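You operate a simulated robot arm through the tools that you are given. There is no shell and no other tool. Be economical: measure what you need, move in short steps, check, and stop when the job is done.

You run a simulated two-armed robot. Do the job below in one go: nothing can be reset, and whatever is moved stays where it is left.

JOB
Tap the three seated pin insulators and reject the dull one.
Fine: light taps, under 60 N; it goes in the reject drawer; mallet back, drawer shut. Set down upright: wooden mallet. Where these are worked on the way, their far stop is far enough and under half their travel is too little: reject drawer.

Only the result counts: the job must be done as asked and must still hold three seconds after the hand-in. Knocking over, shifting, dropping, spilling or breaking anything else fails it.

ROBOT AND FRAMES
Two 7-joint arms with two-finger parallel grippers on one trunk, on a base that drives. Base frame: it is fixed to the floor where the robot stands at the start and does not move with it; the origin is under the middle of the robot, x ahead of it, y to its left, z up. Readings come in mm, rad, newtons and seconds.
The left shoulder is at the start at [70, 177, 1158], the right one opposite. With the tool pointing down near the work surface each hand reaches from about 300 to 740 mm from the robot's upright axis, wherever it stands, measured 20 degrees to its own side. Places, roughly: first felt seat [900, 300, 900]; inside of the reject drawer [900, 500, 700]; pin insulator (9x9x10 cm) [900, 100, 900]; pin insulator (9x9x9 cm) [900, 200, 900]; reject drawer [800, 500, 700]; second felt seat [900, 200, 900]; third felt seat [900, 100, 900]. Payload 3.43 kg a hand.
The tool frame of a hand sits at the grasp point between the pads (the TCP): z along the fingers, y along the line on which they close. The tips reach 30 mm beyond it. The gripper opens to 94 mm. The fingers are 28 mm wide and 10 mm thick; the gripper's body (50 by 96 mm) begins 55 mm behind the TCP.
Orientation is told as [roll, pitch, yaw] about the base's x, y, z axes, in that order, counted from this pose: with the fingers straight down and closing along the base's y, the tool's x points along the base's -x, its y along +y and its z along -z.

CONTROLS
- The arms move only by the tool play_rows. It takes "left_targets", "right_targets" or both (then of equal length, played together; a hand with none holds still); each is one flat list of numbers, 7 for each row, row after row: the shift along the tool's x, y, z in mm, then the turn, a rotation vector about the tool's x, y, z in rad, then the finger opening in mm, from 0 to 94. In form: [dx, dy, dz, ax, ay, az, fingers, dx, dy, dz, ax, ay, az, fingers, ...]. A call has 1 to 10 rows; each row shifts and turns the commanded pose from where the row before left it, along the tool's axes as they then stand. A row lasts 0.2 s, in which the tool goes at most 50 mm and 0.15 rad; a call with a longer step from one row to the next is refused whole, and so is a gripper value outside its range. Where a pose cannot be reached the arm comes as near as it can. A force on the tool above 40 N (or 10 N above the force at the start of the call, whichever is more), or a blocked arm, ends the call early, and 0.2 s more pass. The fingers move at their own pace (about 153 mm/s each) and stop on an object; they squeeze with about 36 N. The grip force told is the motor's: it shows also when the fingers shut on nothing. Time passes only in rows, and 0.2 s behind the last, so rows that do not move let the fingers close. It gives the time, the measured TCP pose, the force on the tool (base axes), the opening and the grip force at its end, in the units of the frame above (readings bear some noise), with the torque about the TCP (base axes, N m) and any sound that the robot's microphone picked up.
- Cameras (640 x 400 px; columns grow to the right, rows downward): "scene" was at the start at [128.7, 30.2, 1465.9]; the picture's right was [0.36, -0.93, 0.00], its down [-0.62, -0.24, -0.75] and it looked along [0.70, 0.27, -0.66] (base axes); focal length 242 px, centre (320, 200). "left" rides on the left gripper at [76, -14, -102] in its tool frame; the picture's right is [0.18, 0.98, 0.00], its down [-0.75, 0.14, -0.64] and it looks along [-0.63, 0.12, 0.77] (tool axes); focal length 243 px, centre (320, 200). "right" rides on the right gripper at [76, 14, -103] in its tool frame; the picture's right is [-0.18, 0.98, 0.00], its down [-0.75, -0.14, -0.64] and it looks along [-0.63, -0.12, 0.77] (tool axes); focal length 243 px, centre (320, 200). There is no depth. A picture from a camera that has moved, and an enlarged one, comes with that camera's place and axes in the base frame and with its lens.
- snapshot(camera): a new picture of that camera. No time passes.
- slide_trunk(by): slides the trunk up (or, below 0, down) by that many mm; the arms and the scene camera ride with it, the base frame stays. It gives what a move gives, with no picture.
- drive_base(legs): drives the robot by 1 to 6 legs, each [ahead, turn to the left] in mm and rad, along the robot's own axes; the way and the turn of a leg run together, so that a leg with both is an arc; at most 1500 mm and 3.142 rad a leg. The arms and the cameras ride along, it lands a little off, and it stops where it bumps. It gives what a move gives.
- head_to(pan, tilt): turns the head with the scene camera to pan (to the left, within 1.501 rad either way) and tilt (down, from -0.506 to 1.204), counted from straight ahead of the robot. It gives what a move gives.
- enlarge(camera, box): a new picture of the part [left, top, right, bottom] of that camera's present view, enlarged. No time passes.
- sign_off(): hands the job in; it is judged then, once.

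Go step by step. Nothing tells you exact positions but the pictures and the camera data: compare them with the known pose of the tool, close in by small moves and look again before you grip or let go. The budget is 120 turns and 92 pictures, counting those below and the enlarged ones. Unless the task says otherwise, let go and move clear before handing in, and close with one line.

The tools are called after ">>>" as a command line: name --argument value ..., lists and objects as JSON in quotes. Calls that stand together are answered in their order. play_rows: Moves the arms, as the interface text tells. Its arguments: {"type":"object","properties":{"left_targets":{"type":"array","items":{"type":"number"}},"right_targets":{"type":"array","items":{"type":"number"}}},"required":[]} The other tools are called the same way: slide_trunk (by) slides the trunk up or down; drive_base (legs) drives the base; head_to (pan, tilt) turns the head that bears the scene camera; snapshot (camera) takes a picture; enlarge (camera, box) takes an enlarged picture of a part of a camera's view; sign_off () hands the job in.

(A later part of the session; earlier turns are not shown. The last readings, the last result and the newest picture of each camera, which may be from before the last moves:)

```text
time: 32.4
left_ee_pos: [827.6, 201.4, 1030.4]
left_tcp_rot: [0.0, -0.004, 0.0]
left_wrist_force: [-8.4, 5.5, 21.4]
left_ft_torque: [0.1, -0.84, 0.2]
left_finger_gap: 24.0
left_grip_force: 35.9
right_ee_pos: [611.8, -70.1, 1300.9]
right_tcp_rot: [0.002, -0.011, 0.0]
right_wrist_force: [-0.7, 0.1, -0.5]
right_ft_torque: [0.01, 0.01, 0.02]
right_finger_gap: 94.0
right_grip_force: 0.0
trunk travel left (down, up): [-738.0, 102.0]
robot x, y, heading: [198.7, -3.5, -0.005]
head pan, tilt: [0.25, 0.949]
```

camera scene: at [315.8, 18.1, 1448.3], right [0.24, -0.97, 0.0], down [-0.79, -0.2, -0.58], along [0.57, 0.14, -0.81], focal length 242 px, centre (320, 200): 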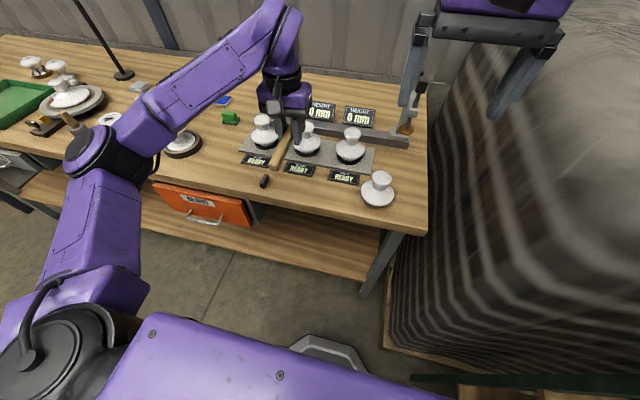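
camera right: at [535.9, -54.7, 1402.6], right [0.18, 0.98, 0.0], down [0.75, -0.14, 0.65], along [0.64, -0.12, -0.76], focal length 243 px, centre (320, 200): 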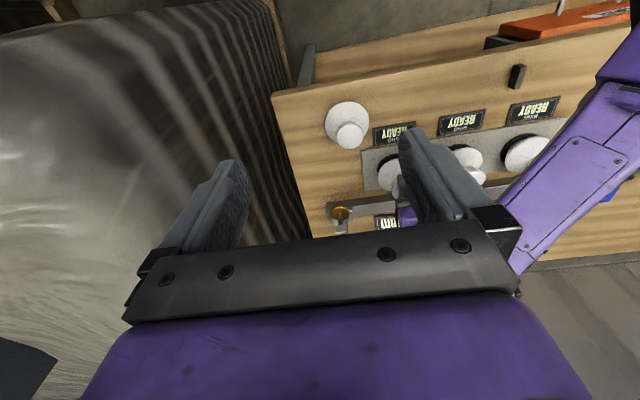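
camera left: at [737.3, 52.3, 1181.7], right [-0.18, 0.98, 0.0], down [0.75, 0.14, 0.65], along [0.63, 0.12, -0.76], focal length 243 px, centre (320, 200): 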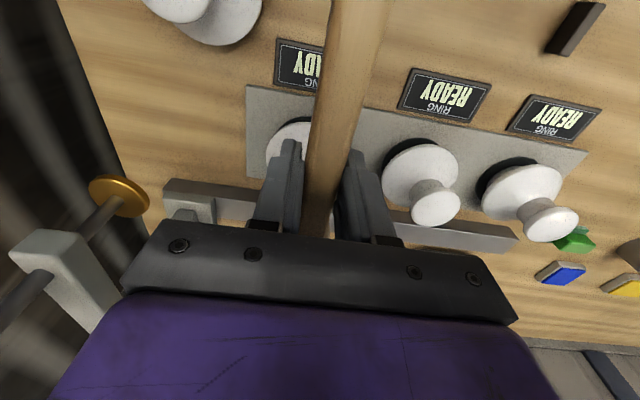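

Contact; the mallet slid slightly in the fingers at about 22 N, which is harmless. I lift and tap quickly.

>>> play_rows --left_targets '[0, 0, -11, 0, 0, 0, 0, 0, 0, -12, 0, 0, 0, 0, 0, 0, 0, 0, 0, 0, 0, 0, 0, 11, 0, 0, 0, 0, 0, 0, 12, 0, 0, 0, 0, 0, 0, -12, 0, 0, 0, 0, 0, 0, -15, 0, 0, 0, 0, 0, 0, 0, 0, 0, 0, 0]'

>>> enlarge --camera "scene" --box '[230, 80, 420, 200]'

```text
time: 34.2
left_ee_pos: [827.9, 201.4, 1055.3]
left_tcp_rot: [-0.001, -0.006, 0.0]
left_wrist_force: [0.3, 0.4, -1.5]
left_ft_torque: [0.01, 0.02, 0.01]
left_finger_gap: 23.7
left_grip_force: 36.1
right_ee_pos: [612.9, -69.8, 1299.8]
right_tcp_rot: [0.002, -0.012, 0.001]
right_wrist_force: [-0.1, 0.7, -0.2]
right_ft_torque: [0.0, -0.04, 0.0]
right_finger_gap: 93.8
right_grip_force: 0.0
trunk travel left (down, up): [-738.0, 102.0]
robot x, y, heading: [198.5, -2.8, -0.0]
head pan, tilt: [0.25, 0.949]
```

```text
3.33 times, centred on (325, 140) of scene
camera zoom: at [315.6, 17.2, 1448.3], right [0.24, -0.97, 0.0], down [-0.79, -0.2, -0.59], along [0.57, 0.14, -0.81], focal length 805 px, centre (303, 400)
```

zoom: 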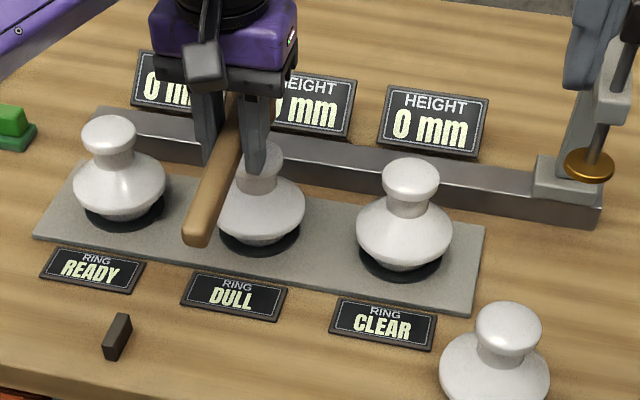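

The middle reads DULL. I tap the left one too: raise, shift to y≈343, feel down.

>>> play_rows --left_targets '[0, 0, -25, 0, 0, 0, 0, 0, 47, 0, 0, 0, 0, 0, 0, 47, 0, 0, 0, 0, 0, 0, 46, 0, 0, 0, 0, 0, 0, 0, 0, 0, 0, 0, 0]'

>>> enlarge --camera "scene" --box '[190, 60, 380, 190]'

```text
time: 35.4
left_ee_pos: [829.8, 340.3, 1080.8]
left_tcp_rot: [-0.001, -0.005, 0.0]
left_wrist_force: [-0.5, -0.6, -1.0]
left_ft_torque: [0.01, 0.0, 0.01]
left_finger_gap: 23.8
left_grip_force: 35.8
right_ee_pos: [612.1, -69.8, 1300.3]
right_tcp_rot: [0.003, -0.011, 0.001]
right_wrist_force: [0.2, 0.5, 1.6]
right_ft_torque: [0.01, -0.02, -0.01]
right_finger_gap: 94.2
right_grip_force: 0.0
trunk travel left (down, up): [-738.0, 102.0]
robot x, y, heading: [204.3, -1.3, -0.004]
head pan, tilt: [0.25, 0.949]
```

```text
3.08 times, centred on (285, 125) of scene
camera zoom: at [315.7, 17.1, 1448.3], right [0.24, -0.97, 0.0], down [-0.79, -0.2, -0.59], along [0.57, 0.14, -0.81], focal length 744 px, centre (428, 431)
```

zoom: 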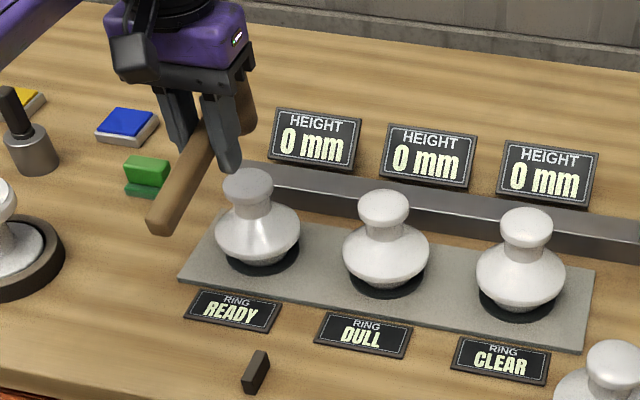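

The head lines up with the left cap at y≈341. I feel down.

>>> play_rows --left_targets '[0, 0, 15, 0, 0, 0, 0, 0, 0, 12, 0, 0, 0, 0, 0, 0, 5, 0, 0, 0, 0, 0, 0, 2, 0, 0, 0, 0, 0, 0, 2, 0, 0, 0, 0, 0, 0, 2, 0, 0, 0, 0, 0, 0, 0, 0, 0, 0, 0]'

>>> play_rows --left_targets '[0, 0, 1.5, 0, 0, 0, 0, 0, 0, 0, 0, 0, 0, 0]'

```text
time: 37.0
left_ee_pos: [829.6, 342.8, 1041.8]
left_tcp_rot: [-0.001, -0.004, 0.0]
left_wrist_force: [0.3, 0.1, -0.7]
left_ft_torque: [0.05, 0.0, 0.04]
left_finger_gap: 23.7
left_grip_force: 36.2
right_ee_pos: [613.8, -68.8, 1301.1]
right_tcp_rot: [0.002, -0.009, 0.0]
right_wrist_force: [-0.6, 0.1, 0.3]
right_ft_torque: [-0.01, 0.01, 0.0]
right_finger_gap: 93.7
right_grip_force: 0.1
trunk travel left (down, up): [-738.0, 102.0]
robot x, y, heading: [198.9, -1.6, -0.008]
head pan, tilt: [0.25, 0.949]
```

```text
time: 37.6
left_ee_pos: [829.2, 341.9, 1040.7]
left_tcp_rot: [-0.001, -0.006, 0.001]
left_wrist_force: [0.8, 0.0, -1.2]
left_ft_torque: [0.04, 0.04, -0.02]
left_finger_gap: 23.8
left_grip_force: 36.0
right_ee_pos: [612.7, -69.6, 1299.9]
right_tcp_rot: [0.002, -0.01, 0.0]
right_wrist_force: [-0.4, 0.9, 0.8]
right_ft_torque: [0.02, -0.01, -0.05]
right_finger_gap: 93.9
right_grip_force: 0.0
trunk travel left (down, up): [-738.0, 102.0]
robot x, y, heading: [200.0, 2.5, -0.007]
head pan, tilt: [0.25, 0.949]
```

>>> play_rows --left_targets '[0, 0, 1.5, 0, 0, 0, 0, 0, 0, 1.5, 0, 0, 0, 0, 0, 0, 0, 0, 0, 0, 0]'

```text
time: 38.4
left_ee_pos: [830.1, 343.8, 1037.5]
left_tcp_rot: [0.0, -0.005, -0.001]
left_wrist_force: [0.1, 0.8, -1.2]
left_ft_torque: [-0.02, 0.05, 0.01]
left_finger_gap: 23.7
left_grip_force: 36.2
right_ee_pos: [613.1, -69.6, 1301.1]
right_tcp_rot: [0.001, -0.009, 0.002]
right_wrist_force: [0.8, 0.9, 0.8]
right_ft_torque: [-0.04, 0.0, -0.03]
right_finger_gap: 94.0
right_grip_force: 0.0
trunk travel left (down, up): [-738.0, 102.0]
robot x, y, heading: [201.5, -0.7, -0.001]
head pan, tilt: [0.25, 0.949]
```

>>> play_rows --left_targets '[0, 0, 1.5, 0, 0, 0, 0, 0, 0, 1.5, 0, 0, 0, 0, 0, 0, 0, 0, 0, 0, 0]'

```text
time: 39.2
left_ee_pos: [828.7, 342.8, 1035.6]
left_tcp_rot: [-0.001, -0.005, 0.001]
left_wrist_force: [0.4, 0.3, -0.7]
left_ft_torque: [0.02, 0.01, 0.0]
left_finger_gap: 23.8
left_grip_force: 36.0
right_ee_pos: [611.7, -70.2, 1299.9]
right_tcp_rot: [0.002, -0.011, 0.0]
right_wrist_force: [0.0, -0.7, -0.1]
right_ft_torque: [-0.03, 0.02, 0.04]
right_finger_gap: 93.9
right_grip_force: 0.0
trunk travel left (down, up): [-738.0, 102.0]
robot x, y, heading: [201.9, 1.6, -0.003]
head pan, tilt: [0.25, 0.949]
```

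>>> play_rows --left_targets '[0, 0, 1.5, 0, 0, 0, 0, 0, 0, 1.5, 0, 0, 0, 0, 0, 0, 0, 0, 0, 0, 0]'

```text
time: 40.0
left_ee_pos: [830.1, 342.4, 1033.1]
left_tcp_rot: [0.001, -0.005, -0.001]
left_wrist_force: [0.4, -0.2, -0.5]
left_ft_torque: [0.01, 0.01, -0.06]
left_finger_gap: 24.0
left_grip_force: 36.1
right_ee_pos: [612.5, -70.0, 1300.8]
right_tcp_rot: [0.003, -0.011, 0.0]
right_wrist_force: [0.1, 0.3, 0.2]
right_ft_torque: [0.03, 0.0, -0.01]
right_finger_gap: 93.9
right_grip_force: 0.0
trunk travel left (down, up): [-738.0, 102.0]
robot x, y, heading: [199.3, 0.2, -0.006]
head pan, tilt: [0.25, 0.949]
```

Still no contact at 1033. I now tap quickly to about 3 mm lower.

>>> play_rows --left_targets '[0, 0, -10, 0, 0, 0, 0, 0, 0, -10, 0, 0, 0, 0, 0, 0, 11, 0, 0, 0, 0, 0, 0, 12, 0, 0, 0, 0, 0, 0, -12, 0, 0, 0, 0, 0, 0, -11, 0, 0, 0, 0, 0, 0, 0, 0, 0, 0, 0]'

>>> enlarge --camera "scene" --box '[190, 60, 380, 190]'

```text
time: 41.6
left_ee_pos: [827.5, 343.9, 1052.7]
left_tcp_rot: [-0.001, -0.006, 0.001]
left_wrist_force: [-0.6, -0.1, -1.2]
left_ft_torque: [-0.05, 0.06, -0.01]
left_finger_gap: 23.9
left_grip_force: 35.4
right_ee_pos: [613.2, -69.6, 1300.0]
right_tcp_rot: [0.002, -0.011, 0.0]
right_wrist_force: [-0.5, -0.3, -0.1]
right_ft_torque: [-0.01, 0.03, 0.0]
right_finger_gap: 94.0
right_grip_force: 0.1
trunk travel left (down, up): [-738.0, 102.0]
robot x, y, heading: [198.5, -4.5, -0.002]
head pan, tilt: [0.25, 0.949]
```

```text
3.08 times, centred on (285, 125) of scene
camera zoom: at [315.7, 17.3, 1448.3], right [0.24, -0.97, 0.0], down [-0.79, -0.2, -0.59], along [0.57, 0.14, -0.81], focal length 744 px, centre (428, 431)
```

zoom: 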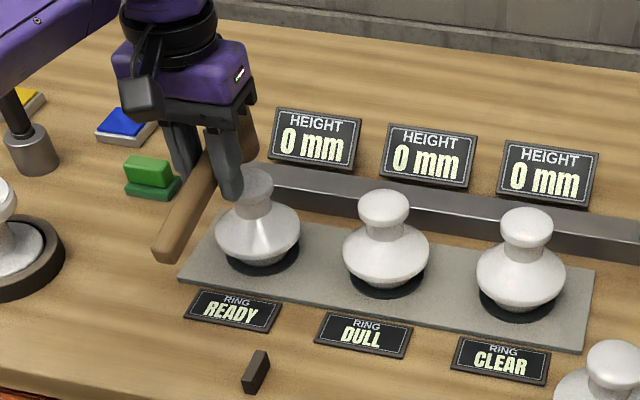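

Not reached yet. I go 3 mm deeper.

>>> play_rows --left_targets '[0, 0, 3, 0, 0, 0, 0, 0, 0, 11, 0, 0, 0, 0, 0, 0, 12, 0, 0, 0, 0, 0, 0, -12, 0, 0, 0, 0, 0, 0, -11, 0, 0, 0, 0, 0, 0, 0, 0, 0, 0, 0]'

>>> enlarge --camera "scene" --box '[190, 60, 380, 190]'

```text
time: 43.0
left_ee_pos: [828.6, 342.4, 1049.3]
left_tcp_rot: [-0.002, -0.006, 0.0]
left_wrist_force: [0.3, -0.4, -0.5]
left_ft_torque: [-0.01, -0.01, 0.0]
left_finger_gap: 23.9
left_grip_force: 36.2
right_ee_pos: [612.2, -69.1, 1299.2]
right_tcp_rot: [0.003, -0.01, -0.001]
right_wrist_force: [-0.5, 0.3, 0.0]
right_ft_torque: [0.0, -0.01, -0.01]
right_finger_gap: 94.0
right_grip_force: 0.0
trunk travel left (down, up): [-738.0, 102.0]
robot x, y, heading: [201.0, -1.8, -0.002]
head pan, tilt: [0.25, 0.949]
```

```text
3.08 times, centred on (285, 125) of scene
camera zoom: at [315.7, 17.3, 1448.3], right [0.24, -0.97, 0.0], down [-0.79, -0.2, -0.59], along [0.57, 0.14, -0.81], focal length 744 px, centre (428, 431)
```

zoom: 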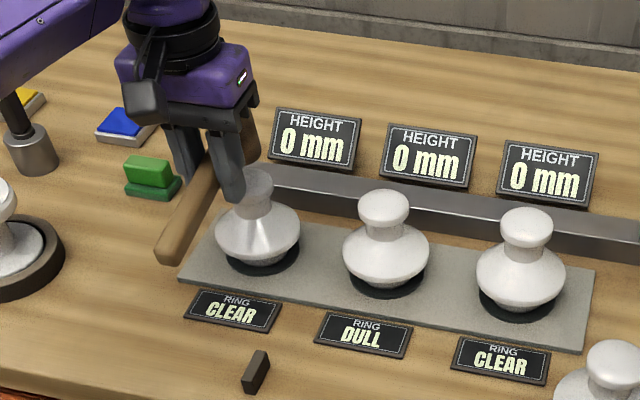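

Left CLEAR, middle DULL, right CLEAR. Now I put the mallet back: raise, go over its place and turn.

>>> play_rows --left_targets '[0, 0, -40, 0, 0, 0, 0, 0, 0, -25, 0, 0, 0, 0, 22, -31, 0, 0, 0, 0, 0, 22, -31, 0, 0, 0, 0, 0, 22, -31, 0, 0, 0, 0, 0, 22, -31, 0, 0, 0, 0, 0, 22, -31, 0, 0, 0, 0, 0, 0, 0, 0, 0, 0, 0.1428, 0, 0, 0, 0, 0, 0, 0.1428, 0]'

>>> play_rows --left_targets '[0, 0, 0, 0, 0, 0.1428, 0, 0, 0, 0, 0, 0, 0.1428, 0, 0, 0, 0, 0, 0, 0.1428, 0, 0, 0, 0, 0, 0, 0.1428, 0, 0, 0, 0, 0, 0, 0.1428, 0, 0, 0, 0, 0, 0, 0.1428, 0, 0, 0, 0, 0, 0, 0.1428, 0, 0, 0, 0, 0, 0, 0.1428, 0, 0, 0, 0, 0, 0, 0.1428, 0, 0, 0, 0, 0, 0, 0, 0]'

>>> enlarge --camera "scene" --box '[220, 70, 400, 220]'

```text
time: 45.0
left_ee_pos: [718.8, 187.1, 1113.6]
left_tcp_rot: [0.001, -0.005, -0.286]
left_wrist_force: [0.3, 0.0, -1.7]
left_ft_torque: [-0.01, 0.01, 0.02]
left_finger_gap: 23.6
left_grip_force: 35.8
right_ee_pos: [613.8, -70.0, 1300.9]
right_tcp_rot: [0.002, -0.011, -0.001]
right_wrist_force: [0.3, -0.6, 0.3]
right_ft_torque: [-0.03, -0.02, 0.0]
right_finger_gap: 94.1
right_grip_force: 0.1
trunk travel left (down, up): [-738.0, 102.0]
robot x, y, heading: [200.7, -2.3, -0.006]
head pan, tilt: [0.25, 0.949]
```

```text
time: 47.2
left_ee_pos: [718.7, 187.3, 1112.5]
left_tcp_rot: [0.005, -0.001, -1.572]
left_wrist_force: [0.4, 0.2, -1.4]
left_ft_torque: [0.02, -0.01, 0.05]
left_finger_gap: 23.6
left_grip_force: 35.8
right_ee_pos: [613.4, -70.0, 1299.3]
right_tcp_rot: [0.001, -0.011, -0.001]
right_wrist_force: [-0.2, -0.2, -0.5]
right_ft_torque: [0.01, 0.04, 0.02]
right_finger_gap: 93.8
right_grip_force: 0.1
trunk travel left (down, up): [-738.0, 102.0]
robot x, y, heading: [202.2, 0.6, -0.003]
head pan, tilt: [0.25, 0.949]
```

```text
2.67 times, centred on (310, 145) of scene
camera zoom: at [315.8, 17.3, 1448.3], right [0.24, -0.97, 0.0], down [-0.79, -0.2, -0.59], along [0.57, 0.14, -0.81], focal length 644 px, centre (347, 347)
```

zoom: 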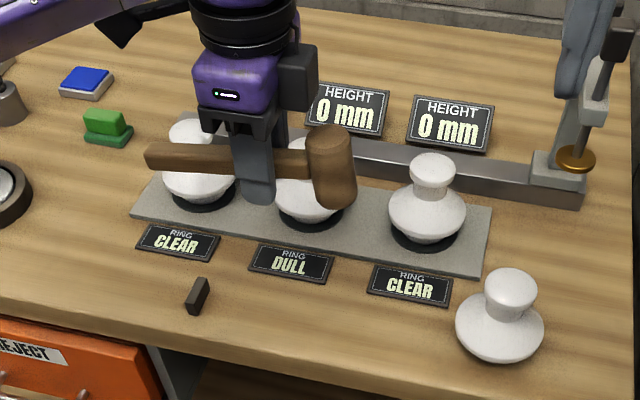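

The mallet has tilted about 0.1 rad head-up in the grip. I counter-rotate by 0.1 rad and compare with the earlier picture.

>>> play_rows --left_targets '[0, 0, 42, 0, 0.1, 0, 0, 0, 0, 0, 0, 0, 0, 0]'

>>> enlarge --camera "scene" --box '[220, 80, 400, 230]'

```text
time: 47.8
left_ee_pos: [718.0, 186.0, 1071.4]
left_tcp_rot: [0.005, 0.101, -1.569]
left_wrist_force: [-0.1, 0.2, -0.4]
left_ft_torque: [0.0, -0.04, 0.0]
left_finger_gap: 23.8
left_grip_force: 35.9
right_ee_pos: [613.6, -69.3, 1300.7]
right_tcp_rot: [-0.001, -0.011, -0.001]
right_wrist_force: [0.3, -0.1, 0.4]
right_ft_torque: [-0.02, 0.0, 0.02]
right_finger_gap: 94.3
right_grip_force: 0.2
trunk travel left (down, up): [-738.0, 102.0]
robot x, y, heading: [198.2, -0.4, -0.004]
head pan, tilt: [0.25, 0.949]
```

```text
2.67 times, centred on (310, 155) of scene
camera zoom: at [315.8, 17.3, 1448.3], right [0.24, -0.97, 0.0], down [-0.79, -0.2, -0.59], along [0.57, 0.14, -0.81], focal length 644 px, centre (347, 320)
```

zoom: 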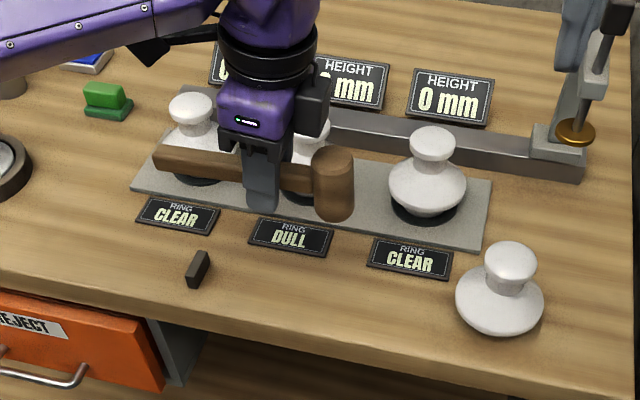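

Tilt is nearly corrected; the mallet also slid about 4 mm in +y, so I aim for y≈182 and descend to just above its place.

>>> play_rows --left_targets '[-4.2, 0, 31, 0, 0, 0, 0, -4.2, 0, 31, 0, 0, 0, 0, -4.2, 0, 31, 0, 0, 0, 0, -4.2, 0, 28, 0, 0, 0, 0, 0, 0, 0, 0, 0, 0, 0]'

>>> enlarge --camera "scene" --box '[220, 120, 400, 230]'

```text
time: 49.0
left_ee_pos: [718.6, 181.9, 951.6]
left_tcp_rot: [0.005, 0.099, -1.569]
left_wrist_force: [-0.4, 0.7, -1.2]
left_ft_torque: [0.04, 0.01, 0.02]
left_finger_gap: 23.9
left_grip_force: 36.5
right_ee_pos: [612.6, -68.9, 1299.7]
right_tcp_rot: [-0.001, -0.009, 0.002]
right_wrist_force: [-0.1, 0.1, -0.1]
right_ft_torque: [0.06, -0.04, 0.0]
right_finger_gap: 93.9
right_grip_force: 0.1
trunk travel left (down, up): [-738.0, 102.0]
robot x, y, heading: [202.3, -4.6, -0.005]
head pan, tilt: [0.25, 0.949]
```

```text
3.56 times, centred on (310, 175) of scene
camera zoom: at [315.7, 17.4, 1448.3], right [0.24, -0.97, 0.0], down [-0.79, -0.2, -0.59], along [0.57, 0.14, -0.81], focal length 859 px, centre (356, 289)
```

zoom: 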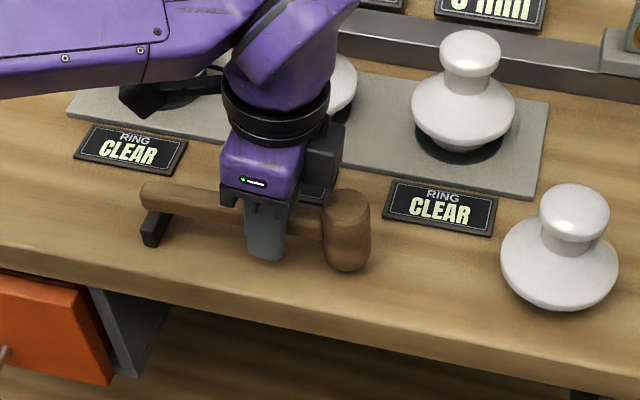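

About 14 mm remain. I lower slowly until the head touches the bench.

>>> play_rows --left_targets '[-0.4, 0, 4, 0, 0, 0, 0, -0.4, 0, 4, 0, 0, 0, 0, -0.2, 0, 2, 0, 0, 0, 0, -0.2, 0, 2, 0, 0, 0, 0, 0, 0, 0, 0, 0, 0, 0]'

>>> enlarge --camera "scene" --box '[220, 120, 400, 230]'

```text
time: 50.2
left_ee_pos: [717.4, 182.0, 937.5]
left_tcp_rot: [0.004, 0.098, -1.571]
left_wrist_force: [-0.7, 0.1, -1.7]
left_ft_torque: [0.01, -0.03, 0.01]
left_finger_gap: 23.7
left_grip_force: 35.8
right_ee_pos: [613.7, -69.4, 1300.3]
right_tcp_rot: [-0.002, -0.011, 0.0]
right_wrist_force: [0.1, 0.1, -0.2]
right_ft_torque: [-0.03, -0.02, 0.0]
right_finger_gap: 94.0
right_grip_force: 0.2
trunk travel left (down, up): [-738.0, 102.0]
robot x, y, heading: [202.3, 0.2, -0.006]
head pan, tilt: [0.25, 0.949]
```

```text
3.56 times, centred on (310, 175) of scene
camera zoom: at [315.7, 17.4, 1448.2], right [0.24, -0.97, 0.0], down [-0.79, -0.2, -0.59], along [0.57, 0.14, -0.81], focal length 859 px, centre (356, 289)
```

zoom: 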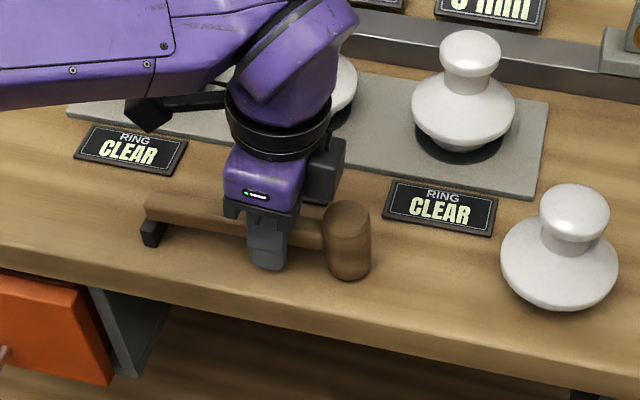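

Very near. I nudge 2 mm in +y and lower in 1 mm rows to feel contact.

>>> play_rows --left_targets '[2, 0, 1, 0, 0, 0, 0, 0, 0, 1, 0, 0, 0, 0, 0, 0, 1, 0, 0, 0, 0, 0, 0, 0, 0, 0, 0, 0]'

>>> play_rows --left_targets '[0, 0, 1, 0, 0, 0, 0, 0, 0, 0, 0, 0, 0, 0]'

```text
time: 51.2
left_ee_pos: [719.5, 184.6, 935.9]
left_tcp_rot: [0.005, 0.096, -1.571]
left_wrist_force: [0.7, -5.6, 10.5]
left_ft_torque: [1.08, 0.03, 0.0]
left_finger_gap: 24.0
left_grip_force: 36.1
right_ee_pos: [612.9, -69.0, 1300.1]
right_tcp_rot: [0.0, -0.009, 0.0]
right_wrist_force: [0.5, -0.4, 1.4]
right_ft_torque: [-0.02, 0.02, 0.0]
right_finger_gap: 93.9
right_grip_force: 0.1
trunk travel left (down, up): [-738.0, 102.0]
robot x, y, heading: [198.3, 3.4, -0.004]
head pan, tilt: [0.25, 0.949]
```

```text
time: 51.8
left_ee_pos: [719.1, 184.5, 934.8]
left_tcp_rot: [0.007, 0.097, -1.57]
left_wrist_force: [-2.3, -4.8, 11.5]
left_ft_torque: [0.05, 0.07, 0.05]
left_finger_gap: 23.8
left_grip_force: 36.5
right_ee_pos: [612.3, -69.8, 1300.4]
right_tcp_rot: [0.003, -0.012, 0.002]
right_wrist_force: [0.1, -0.7, -0.6]
right_ft_torque: [0.0, 0.01, 0.02]
right_finger_gap: 93.9
right_grip_force: 0.1
trunk travel left (down, up): [-738.0, 102.0]
robot x, y, heading: [201.5, -0.9, -0.006]
head pan, tilt: [0.25, 0.949]
```

Both the handle rest and the head are now in contact with about 11 N. I open gently and rise.

>>> play_rows --left_targets '[0, 0, 0, 0, 0, 0, 30, 0, 0, 0, 0, 0, 0, 45, 0, 0, 0, 0, 0, 0, 60, 0, 0, 0, 0, 0, 0, 60]'

>>> play_rows --left_targets '[2, 0, -20, 0, 0, 0, 60, 4, 0, -40, 0, 0, 0, 60, 4, 0, -40, 0, 0, 0, 60, 4, 0, -40, 0, -0.1, 0, 60, 0, 0, 0, 0, 0, 0, 60]'

>>> enlarge --camera "scene" --box '[220, 120, 400, 230]'

>>> snapshot --camera "left"

```text
time: 52.8
left_ee_pos: [719.5, 183.8, 931.9]
left_tcp_rot: [0.006, 0.1, -1.57]
left_wrist_force: [-0.3, -0.5, 0.3]
left_ft_torque: [-0.03, -0.04, 0.01]
left_finger_gap: 60.1
left_grip_force: 0.0
right_ee_pos: [612.8, -69.7, 1299.9]
right_tcp_rot: [0.001, -0.011, 0.001]
right_wrist_force: [0.1, -0.1, -0.5]
right_ft_torque: [-0.02, 0.01, 0.01]
right_finger_gap: 93.8
right_grip_force: 0.0
trunk travel left (down, up): [-738.0, 102.0]
robot x, y, heading: [204.9, 0.9, -0.006]
head pan, tilt: [0.25, 0.949]
```

```text
time: 54.0
left_ee_pos: [719.4, 183.1, 1075.1]
left_tcp_rot: [0.004, -0.001, -1.57]
left_wrist_force: [0.1, -0.7, -0.1]
left_ft_torque: [-0.01, 0.07, -0.02]
left_finger_gap: 60.0
left_grip_force: 0.0
right_ee_pos: [612.6, -69.6, 1299.2]
right_tcp_rot: [0.0, -0.01, 0.001]
right_wrist_force: [-0.3, -0.1, -0.4]
right_ft_torque: [0.0, -0.01, -0.01]
right_finger_gap: 94.1
right_grip_force: 0.0
trunk travel left (down, up): [-738.0, 102.0]
robot x, y, heading: [200.0, -1.5, -0.007]
head pan, tilt: [0.25, 0.949]
```

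```text
3.56 times, centred on (310, 175) of scene
camera zoom: at [315.8, 17.3, 1448.3], right [0.24, -0.97, 0.0], down [-0.79, -0.2, -0.59], along [0.57, 0.14, -0.81], focal length 859 px, centre (356, 289)
```

zoom: 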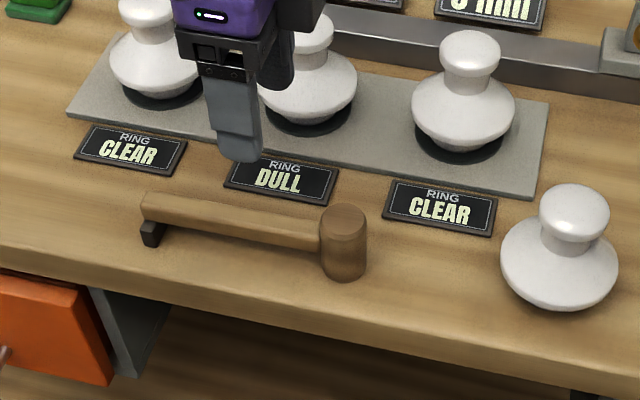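

```text
49 pictures are left
camera left: at [703.9, 260.1, 1176.9], right [0.98, 0.18, 0.0], down [0.14, -0.75, 0.64], along [0.12, -0.63, -0.77], focal length 243 px, centre (320, 200)
```

left: 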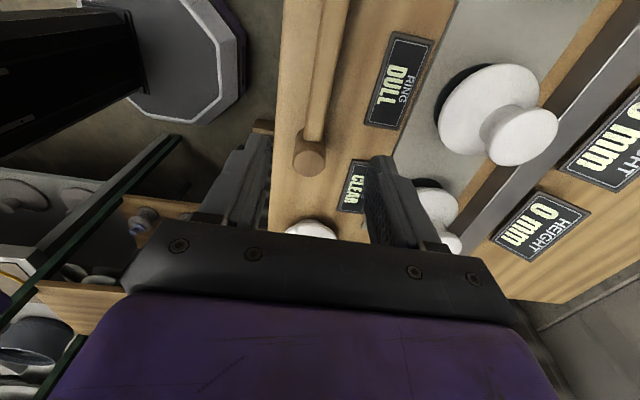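

The mallet is back upright in its place. Next the drawer: I raise the left hand out of the way and look at the drawer.

>>> play_rows --left_targets '[0, 0, -45, 0, 0, -0.1428, 60, 0, 0, -45, 0, 0, -0.1428, 60, 0, 0, -45, 0, 0, -0.1428, 60, 0, 0, 0, 0, 0, -0.1428, 60, 0, 0, 0, 0, 0, -0.1428, 60, 0, 0, 0, 0, 0, -0.1428, 60, 0, 0, 0, 0, 0, -0.1428, 60, 0, 0, 0, 0, 0, -0.1428, 60, 0, 0, 0, 0, 0, -0.1428, 60, 0, 0, 0, 0, 0, -0.1428, 60]'

>>> head_to --pan 0.85 --tilt 1.0

>>> snapshot --camera "scene"

>>> snapshot --camera "left"

```text
time: 56.2
left_ee_pos: [717.9, 186.0, 1209.2]
left_tcp_rot: [-0.001, -0.006, -0.141]
left_wrist_force: [0.2, 0.0, 0.7]
left_ft_torque: [-0.01, -0.01, 0.01]
left_finger_gap: 60.0
left_grip_force: 0.1
right_ee_pos: [612.3, -69.8, 1299.4]
right_tcp_rot: [0.001, -0.011, -0.001]
right_wrist_force: [-0.2, -0.4, -0.1]
right_ft_torque: [0.01, -0.02, -0.01]
right_finger_gap: 94.0
right_grip_force: 0.2
trunk travel left (down, up): [-738.0, 102.0]
robot x, y, heading: [200.5, -0.8, -0.007]
head pan, tilt: [0.25, 0.949]
```

```text
time: 57.2
left_ee_pos: [717.0, 184.3, 1208.1]
left_tcp_rot: [0.0, -0.006, -0.144]
left_wrist_force: [0.4, 0.7, -0.3]
left_ft_torque: [-0.02, 0.0, 0.03]
left_finger_gap: 60.2
left_grip_force: 0.2
right_ee_pos: [613.4, -68.0, 1300.8]
right_tcp_rot: [0.0, -0.011, 0.001]
right_wrist_force: [0.6, 0.2, 0.1]
right_ft_torque: [0.02, 0.0, 0.0]
right_finger_gap: 93.5
right_grip_force: 0.0
trunk travel left (down, up): [-738.0, 102.0]
robot x, y, heading: [203.2, -3.3, -0.002]
head pan, tilt: [0.85, 1.0]
```

```text
48 pictures are left
camera scene: at [291.5, 51.8, 1444.6], right [0.75, -0.66, 0.0], down [-0.56, -0.63, -0.54], along [0.36, 0.4, -0.84], focal length 242 px, centre (320, 200)
```

scene: 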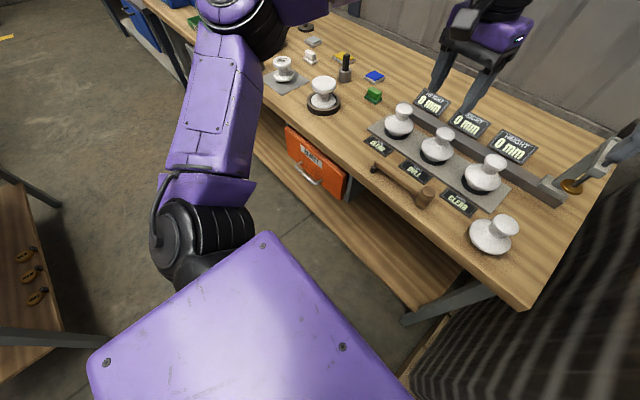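

```text
47 pictures are left
camera left: at [638.3, 180.6, 1310.8], right [-0.04, 1.0, 0.0], down [0.76, 0.03, 0.65], along [0.65, 0.03, -0.76], focal length 243 px, centre (320, 200)
```

left: 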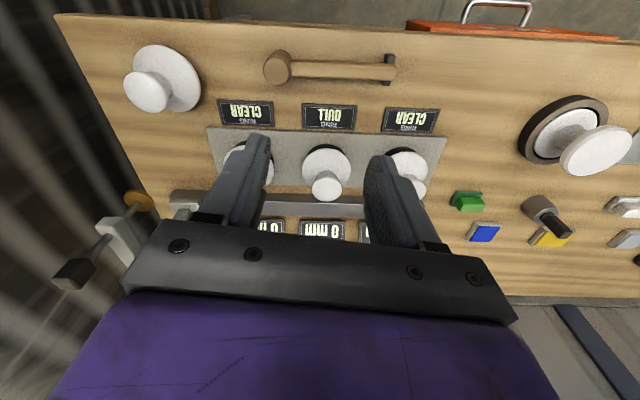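

From the pictures I take the drawer handle bar to be near (625, 493, 757). I bring the left hand back and left, in front of it, above bench height first.

>>> play_rows --left_targets '[0, 0, 0, 0, 0, -0.1428, 60, 31, 35, 5, 0, 0, 0, 60, 31, 35, 5, 0, 0, 0, 60, 31, 35, 5, 0, 0, 0, 60, 31, 35, 5, 0, 0, 0, 60, 31, 35, 5, 0, 0, 0, 60, 31, 35, 5, 0, 0, 0, 60, 31, 35, 5, 0, 0, 0, 60, 0, 35, 5, 0, 0, 0, 60, 0, 25, 5, 0, 0, 0, 60]'

>>> play_rows --left_targets '[0, 0, 20, 0, 0, 0.1428, 60, 0, 0, 20, 0, 0, 0.1428, 60, 0, 0, 20, 0, 0, 0.1428, 60, 0, 0, 20, 0, 0, 0.1428, 60, 0, 0, 20, 0, 0, 0.1428, 60, 0, 0, 20, 0, 0, 0.1428, 60, 0, 0, 20, 0, 0, 0.1428, 60, 0, 0, 20, 0, 0, 0.1428, 60, 0, 0, 20, 0, 0, 0.1428, 60, 0, 0, 20, 0, 0, 0.1428, 60]'

>>> play_rows --left_targets '[0, 0, 0, 0, 0, 0.1428, 60, 0, 0, 0, -0.13, 0, 0, 60, 0, 0, 0, -0.13, 0, 0, 60, 0, 0, 0, -0.13, 0, 0, 60, 0, 0, 0, -0.13, 0, 0, 60, 0, 0, 0, -0.13, 0, 0, 60, 0, 0, 0, -0.13, 0, 0, 60, 0, 0, 0, -0.13, 0, 0, 60, 0, 0, 0, -0.13, 0, 0, 60, 0, 0, 0, 0, 0, 0, 60]'

>>> snapshot --camera "left"

>>> snapshot --camera "scene"

```text
time: 59.4
left_ee_pos: [576.1, 447.9, 1150.3]
left_tcp_rot: [0.0, -0.005, 0.0]
left_wrist_force: [0.7, -0.8, -0.9]
left_ft_torque: [0.02, 0.03, -0.03]
left_finger_gap: 60.0
left_grip_force: 0.1
left hand out of reach, approached as far as the arm can: row 7, 8, 9, 10
right_ee_pos: [613.5, -69.0, 1300.3]
right_tcp_rot: [0.0, -0.012, -0.001]
right_wrist_force: [-0.7, 0.6, -0.8]
right_ft_torque: [0.01, -0.01, -0.01]
right_finger_gap: 94.0
right_grip_force: 0.1
trunk travel left (down, up): [-738.0, 102.0]
robot x, y, heading: [197.8, -0.1, -0.007]
head pan, tilt: [0.85, 1.0]
```

```text
time: 61.6
left_ee_pos: [576.3, 448.2, 949.3]
left_tcp_rot: [0.006, -0.001, -1.43]
left_wrist_force: [-0.5, 0.1, 0.1]
left_ft_torque: [0.01, -0.02, 0.01]
left_finger_gap: 60.1
left_grip_force: 0.1
right_ee_pos: [612.6, -70.4, 1300.7]
right_tcp_rot: [0.0, -0.011, -0.001]
right_wrist_force: [0.4, 0.2, -0.7]
right_ft_torque: [0.0, 0.03, -0.01]
right_finger_gap: 94.0
right_grip_force: 0.1
trunk travel left (down, up): [-738.0, 102.0]
robot x, y, heading: [201.5, 2.8, -0.006]
head pan, tilt: [0.85, 1.0]
```

```text
time: 63.8
left_ee_pos: [576.1, 448.7, 950.2]
left_tcp_rot: [1.045, -0.003, -1.57]
left_wrist_force: [-0.2, 0.1, 0.2]
left_ft_torque: [0.04, 0.0, 0.0]
left_finger_gap: 60.1
left_grip_force: 0.0
right_ee_pos: [613.3, -68.5, 1299.9]
right_tcp_rot: [0.0, -0.01, 0.001]
right_wrist_force: [-0.7, -0.8, -0.2]
right_ft_torque: [-0.03, -0.01, 0.02]
right_finger_gap: 94.1
right_grip_force: 0.0
trunk travel left (down, up): [-738.0, 102.0]
robot x, y, heading: [200.3, 2.4, -0.007]
head pan, tilt: [0.85, 1.0]
```

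```text
46 pictures are left
camera left: at [478.6, 523.8, 989.0], right [0.49, 0.19, 0.85], down [-0.48, -0.75, 0.45], along [0.72, -0.63, -0.28], focal length 243 px, centre (320, 200)
```

left: 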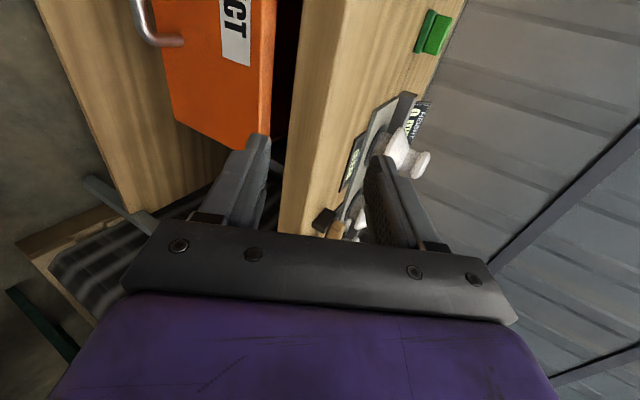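

```text
45 pictures are left
camera scene: at [291.6, 52.0, 1444.6], right [0.75, -0.66, 0.0], down [-0.56, -0.63, -0.54], along [0.36, 0.4, -0.84], focal length 242 px, centre (320, 200)
```

scene: 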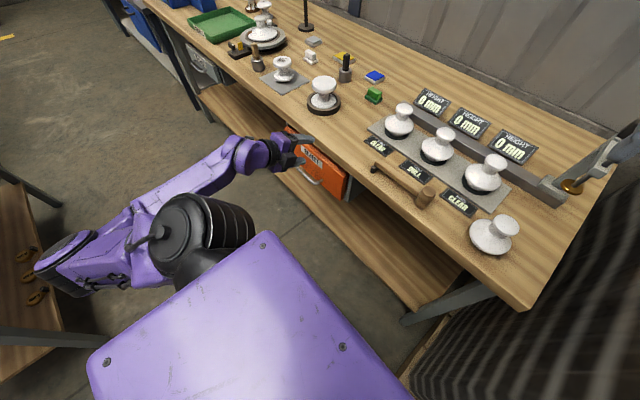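

The tilted pose works. I take an enlarged look at the handle and bring the hand lower in front of it.

>>> play_rows --left_targets '[13, -36, 4, 0, 0, 0, 60, 13, -36, 4, 0, 0, 0, 60, 13, -36, 4, 0, 0, 0, 60, 12, -35, 4, 0, 0, 0, 60, 0, 0, 0, 0, 0, 0, 60]'

>>> snapshot --camera "left"

>>> enlarge --camera "scene" --box '[230, 110, 370, 220]'

```text
time: 65.0
left_ee_pos: [515.3, 500.7, 820.1]
left_tcp_rot: [1.043, 0.001, -1.571]
left_wrist_force: [-0.3, -0.4, 0.3]
left_ft_torque: [0.0, 0.03, 0.0]
left_finger_gap: 59.9
left_grip_force: 0.2
right_ee_pos: [613.6, -69.3, 1300.7]
right_tcp_rot: [-0.001, -0.011, 0.002]
right_wrist_force: [-0.4, 0.0, 0.7]
right_ft_torque: [0.01, 0.0, 0.0]
right_finger_gap: 93.8
right_grip_force: 0.1
trunk travel left (down, up): [-738.0, 102.0]
robot x, y, heading: [203.7, 1.1, -0.007]
head pan, tilt: [0.85, 1.0]
```

```text
44 pictures are left
camera left: at [418.5, 574.9, 858.6], right [0.49, 0.18, 0.85], down [-0.48, -0.75, 0.45], along [0.72, -0.63, -0.28], focal length 243 px, centre (320, 200)
```

left: 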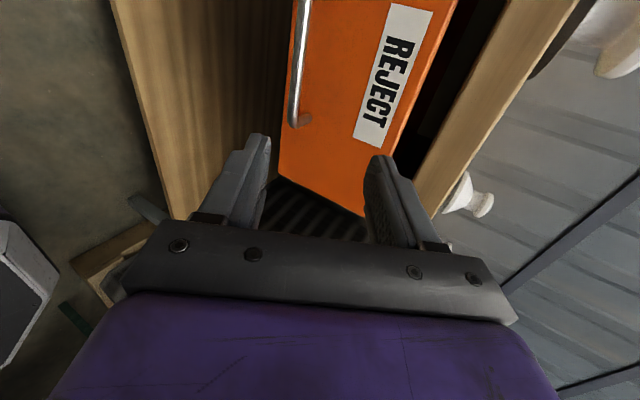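

```text
3.64 times, centred on (300, 165) of scene
camera zoom: at [291.6, 52.1, 1444.6], right [0.75, -0.66, 0.0], down [-0.56, -0.63, -0.54], along [0.36, 0.4, -0.84], focal length 879 px, centre (393, 327)
```

zoom: 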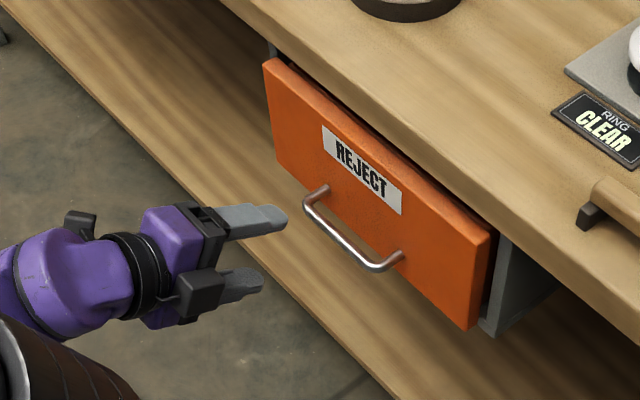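

The handle bar triangulates to y 463–583 at (643, ·, ~711), with the drawer face near x=672. I align with its middle and approach to 60 mm short.

>>> play_rows --left_targets '[10, -16, 0, 0, 0, 0, 60, 11, -15.5, 0, 0, 0, 0, 60, 0, 0, 45, 0, 0, 0, 60, 0, 0, 45, 0, 0, 0, 60, 0, 0, 0, 0, 0, 0, 60]'

>>> snapshot --camera "left"

>>> enlarge --camera "scene" --box '[230, 110, 370, 220]'

```text
time: 66.2
left_ee_pos: [579.1, 521.6, 749.2]
left_tcp_rot: [1.046, -0.002, -1.569]
left_wrist_force: [0.3, 0.4, 0.5]
left_ft_torque: [0.0, 0.0, 0.02]
left_finger_gap: 59.8
left_grip_force: 0.1
right_ee_pos: [612.3, -69.4, 1300.9]
right_tcp_rot: [-0.001, -0.011, 0.003]
right_wrist_force: [-0.5, -0.3, 0.4]
right_ft_torque: [0.01, 0.05, 0.0]
right_finger_gap: 93.9
right_grip_force: 0.1
trunk travel left (down, up): [-738.0, 102.0]
robot x, y, heading: [203.1, -1.9, -0.005]
head pan, tilt: [0.85, 1.0]
```

```text
42 pictures are left
camera left: at [482.5, 596.7, 788.6], right [0.49, 0.19, 0.85], down [-0.48, -0.75, 0.45], along [0.72, -0.63, -0.28], focal length 243 px, centre (320, 200)
```

left: 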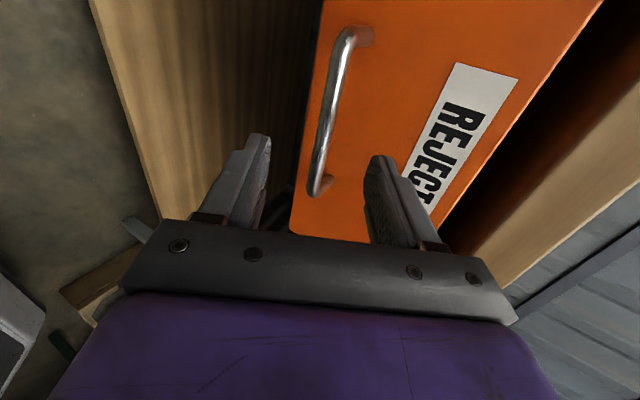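

```text
3.64 times, centred on (300, 165) of scene
camera zoom: at [291.4, 52.0, 1444.5], right [0.75, -0.66, 0.0], down [-0.56, -0.63, -0.54], along [0.36, 0.4, -0.84], focal length 879 px, centre (393, 327)
```

zoom: 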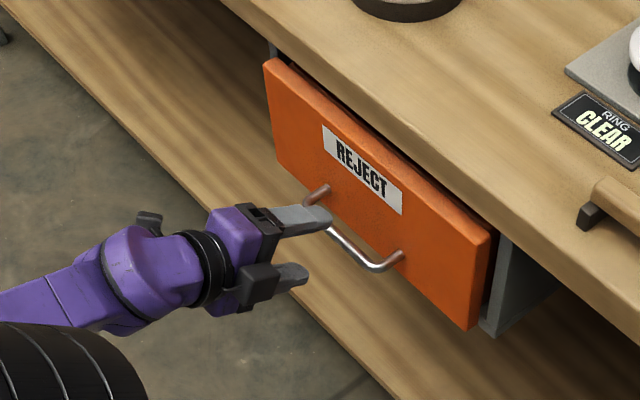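

The bar lies between the finger lines at (647, 522, 712). I advance 60 mm along the tool and check.

>>> play_rows --left_targets '[0, 1, 20, 0, 0, 0, 60, 0, 1, 20, 0, 0, 0, 60, 0, 0, 20, 0, 0, 0, 60, 0, 0, 0, 0, 0, 0, 60]'

>>> snapshot --camera "left"

>>> enlarge --camera "scene" --box '[260, 130, 350, 200]'

```text
time: 67.0
left_ee_pos: [625.5, 519.1, 725.2]
left_tcp_rot: [1.046, 0.001, -1.571]
left_wrist_force: [-10.1, -2.5, 5.6]
left_ft_torque: [0.04, -0.39, -0.11]
left_finger_gap: 59.8
left_grip_force: 0.1
right_ee_pos: [611.7, -70.6, 1299.6]
right_tcp_rot: [0.001, -0.011, 0.002]
right_wrist_force: [-0.4, -0.5, -0.8]
right_ft_torque: [0.0, 0.01, 0.02]
right_finger_gap: 94.2
right_grip_force: 0.1
trunk travel left (down, up): [-738.0, 102.0]
robot x, y, heading: [201.7, 0.9, -0.002]
head pan, tilt: [0.85, 1.0]
stopped in row 3 (left hand): the force on the tool passed its limit at 74 N (the readings are from after the stop); the commanded pose is now the measured one
```

```text
40 pictures are left
camera left: at [528.3, 593.7, 762.9], right [0.49, 0.18, 0.85], down [-0.48, -0.75, 0.44], along [0.72, -0.63, -0.28], focal length 243 px, centre (320, 200)
```

left: 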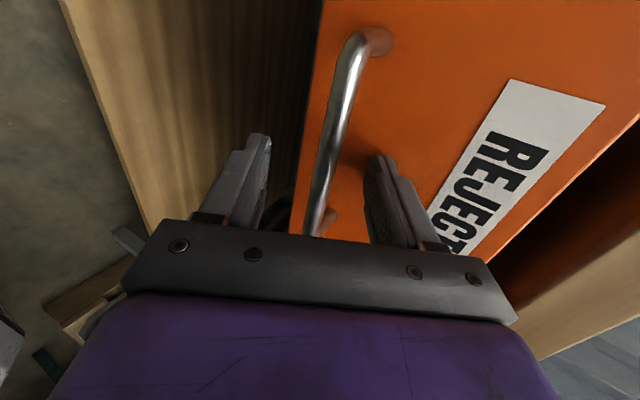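

```text
5.71 times, centred on (305, 165) of scene
camera zoom: at [289.8, 49.6, 1444.6], right [0.75, -0.66, 0.0], down [-0.56, -0.63, -0.54], along [0.36, 0.41, -0.84], focal length 1381 px, centre (406, 400)
```

zoom: 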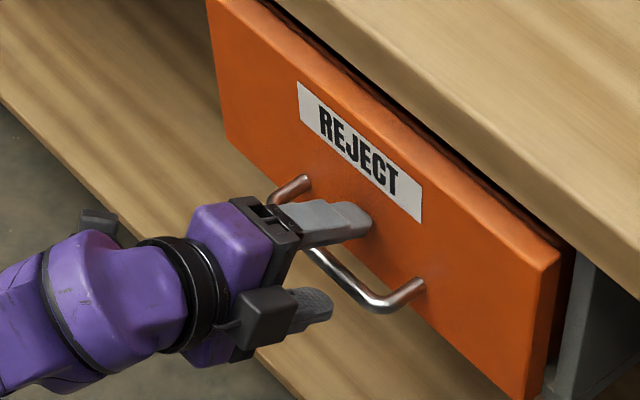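

The upper fingertip touched the drawer face. I back off slightly, narrow the fingers, move in a little more, and close on the bar.

>>> play_rows --left_targets '[0, 0, -3, 0, 0, 0, 60, 0, 0, 0, 0, 0, 0, 40, 0, 0, 0, 0, 0, 0, 26, 0, 0, 4, 0, 0, 0, 26, 0, 0, 5, 0, 0, 0, 26, 0, 0, 0, 0, 0, 0, 26, 0, 0, 0, 0, 0, 0, 10, 0, 0, 0, 0, 0, 0, 0, 0, 0, 0, 0, 0, 0, 0]'

>>> snapshot --camera "left"

```text
time: 69.0
left_ee_pos: [632.2, 520.4, 722.7]
left_tcp_rot: [1.044, 0.001, -1.57]
left_wrist_force: [-0.7, -1.4, 3.8]
left_ft_torque: [-0.01, 0.0, -0.18]
left_finger_gap: 15.0
left_grip_force: 45.1
right_ee_pos: [612.8, -71.1, 1299.1]
right_tcp_rot: [0.003, -0.008, 0.002]
right_wrist_force: [0.2, 0.2, -0.5]
right_ft_torque: [-0.02, -0.05, 0.02]
right_finger_gap: 93.9
right_grip_force: 0.0
trunk travel left (down, up): [-738.0, 102.0]
robot x, y, heading: [197.5, -0.6, -0.006]
head pan, tilt: [0.85, 1.0]
```

```text
38 pictures are left
camera left: at [534.8, 595.2, 761.2], right [0.49, 0.18, 0.85], down [-0.48, -0.75, 0.44], along [0.72, -0.63, -0.28], focal length 243 px, centre (320, 200)
```

left: 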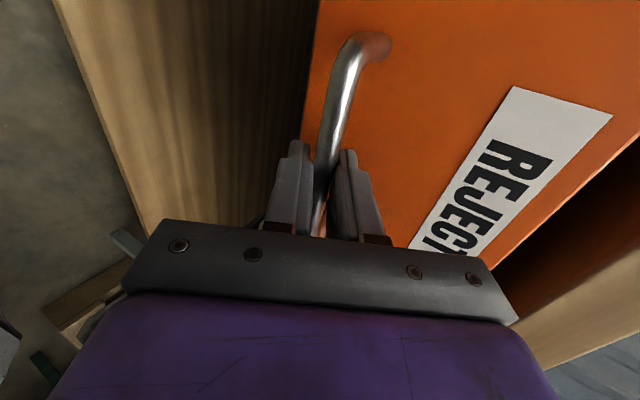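

The bar is gripped. I pull straight back along -x with the arm.

>>> play_rows --left_targets '[0, -5, -8.66, 0, 0, 0, 0, 0, -7.5, -13, 0, 0, 0, 0, 0, -7.5, -13, 0, 0, 0, 0, 0, -7.5, -13, 0, 0, 0, 0, 0, -7.5, -13, 0, 0, 0, 0, 0, -7.5, -13, 0, 0, 0, 0, 0, -7.5, -13, 0, 0, 0, 0, 0, -7.5, -13, 0, 0, 0, 0]'

>>> snapshot --camera "scene"

```text
time: 70.8
left_ee_pos: [516.6, 521.6, 724.3]
left_tcp_rot: [1.049, 0.003, -1.57]
left_wrist_force: [-0.7, 11.5, 36.9]
left_ft_torque: [-0.64, -0.2, -0.98]
left_finger_gap: 11.8
left_grip_force: 45.2
right_ee_pos: [610.8, -71.8, 1301.1]
right_tcp_rot: [0.003, -0.008, 0.003]
right_wrist_force: [0.0, -0.3, -0.1]
right_ft_torque: [0.02, 0.0, 0.03]
right_finger_gap: 94.3
right_grip_force: 0.1
trunk travel left (down, up): [-738.0, 102.0]
robot x, y, heading: [197.0, -3.8, -0.002]
head pan, tilt: [0.85, 1.0]
```

```text
37 pictures are left
camera scene: at [289.5, 49.1, 1445.2], right [0.75, -0.66, 0.0], down [-0.55, -0.63, -0.54], along [0.36, 0.41, -0.84], focal length 242 px, centre (320, 200)
```

scene: 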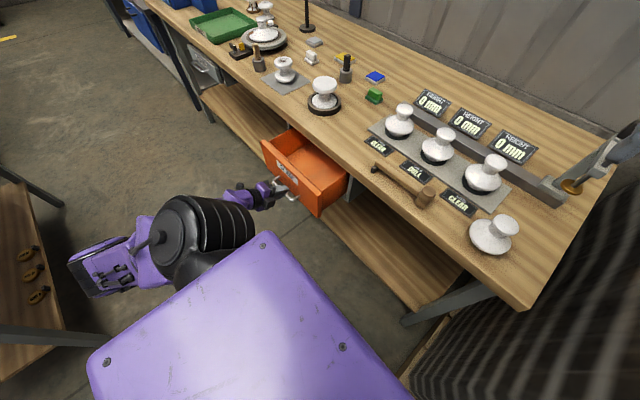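

The drawer is opening (~115 mm). I relieve the vertical load by 3 mm and pull further.

>>> play_rows --left_targets '[0, 2.6, -1.5, 0, 0, 0, 0, 0, -7.5, -13, 0, 0, 0, 0, 0, -7.5, -13, 0, 0, 0, 0, 0, -7.5, -13, 0, 0, 0, 0, 0, -7.5, -13, 0, 0, 0, 0, 0, -7.5, -13, 0, 0, 0, 0, 0, -7.5, -13, 0, 0, 0, 0, 0, 0, 0, 0, 0, 0, 0]'

```text
time: 72.6
left_ee_pos: [434.5, 522.6, 723.6]
left_tcp_rot: [1.043, -0.008, -1.58]
left_wrist_force: [0.0, -43.7, 6.4]
left_ft_torque: [0.4, -0.03, -0.8]
left_finger_gap: 11.9
left_grip_force: 45.2
left hand out of reach, approached as far as the arm can: row 7
right_ee_pos: [611.8, -70.5, 1300.1]
right_tcp_rot: [0.004, -0.011, 0.003]
right_wrist_force: [-0.1, -0.5, 0.1]
right_ft_torque: [0.0, 0.02, -0.02]
right_finger_gap: 94.0
right_grip_force: 0.0
trunk travel left (down, up): [-738.0, 102.0]
robot x, y, heading: [198.9, -5.7, -0.005]
head pan, tilt: [0.85, 1.0]
```

About 198 mm open and the arm is at its limit. I look how far the drawer is out.

>>> enlarge --camera "scene" --box '[210, 100, 370, 230]'

```text
3.08 times, centred on (290, 165) of scene
camera zoom: at [290.2, 48.0, 1444.9], right [0.75, -0.66, 0.0], down [-0.56, -0.63, -0.54], along [0.36, 0.41, -0.84], focal length 744 px, centre (412, 308)
```

zoom: 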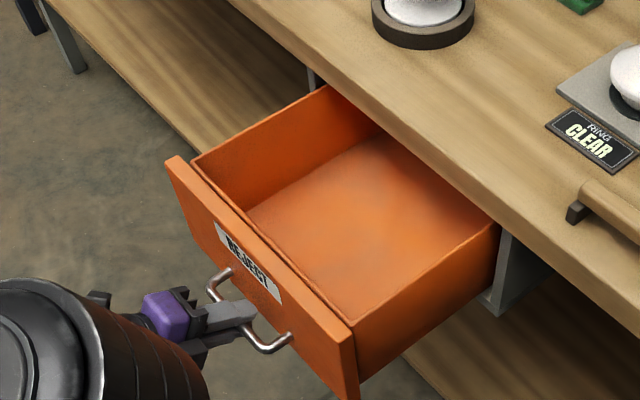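

It's out about 200 mm. I pull a bit more with the base to find whether the stop is near.

>>> drive_base --legs '[[-50, 0]]'

>>> enlarge --camera "scene" --box '[210, 100, 370, 230]'

```text
time: 73.5
left_ee_pos: [389.5, 524.1, 724.3]
left_tcp_rot: [1.039, -0.001, -1.576]
left_wrist_force: [0.2, -33.7, 0.8]
left_ft_torque: [0.11, 0.1, 0.32]
left_finger_gap: 11.4
left_grip_force: 45.5
right_ee_pos: [571.1, -75.2, 1296.0]
right_tcp_rot: [0.004, -0.001, 0.002]
right_wrist_force: [-0.2, -0.4, -0.8]
right_ft_torque: [-0.01, 0.01, 0.0]
right_finger_gap: 94.1
right_grip_force: 0.0
trunk travel left (down, up): [-738.0, 102.0]
robot x, y, heading: [148.0, 1.9, 0.001]
head pan, tilt: [0.85, 1.0]
```

```text
3.08 times, centred on (290, 165) of scene
camera zoom: at [250.2, 44.9, 1444.1], right [0.75, -0.66, -0.01], down [-0.56, -0.63, -0.54], along [0.36, 0.41, -0.84], focal length 744 px, centre (412, 308)
```

zoom: 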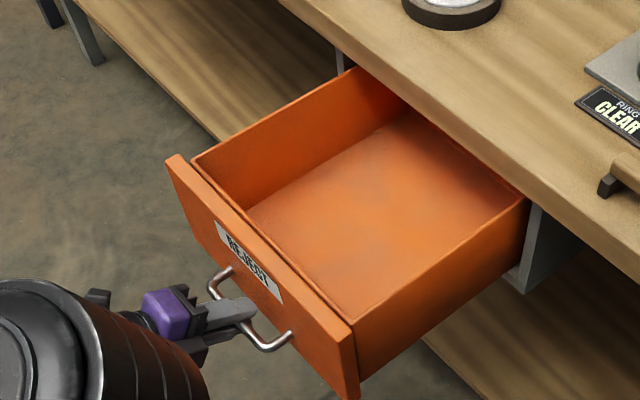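

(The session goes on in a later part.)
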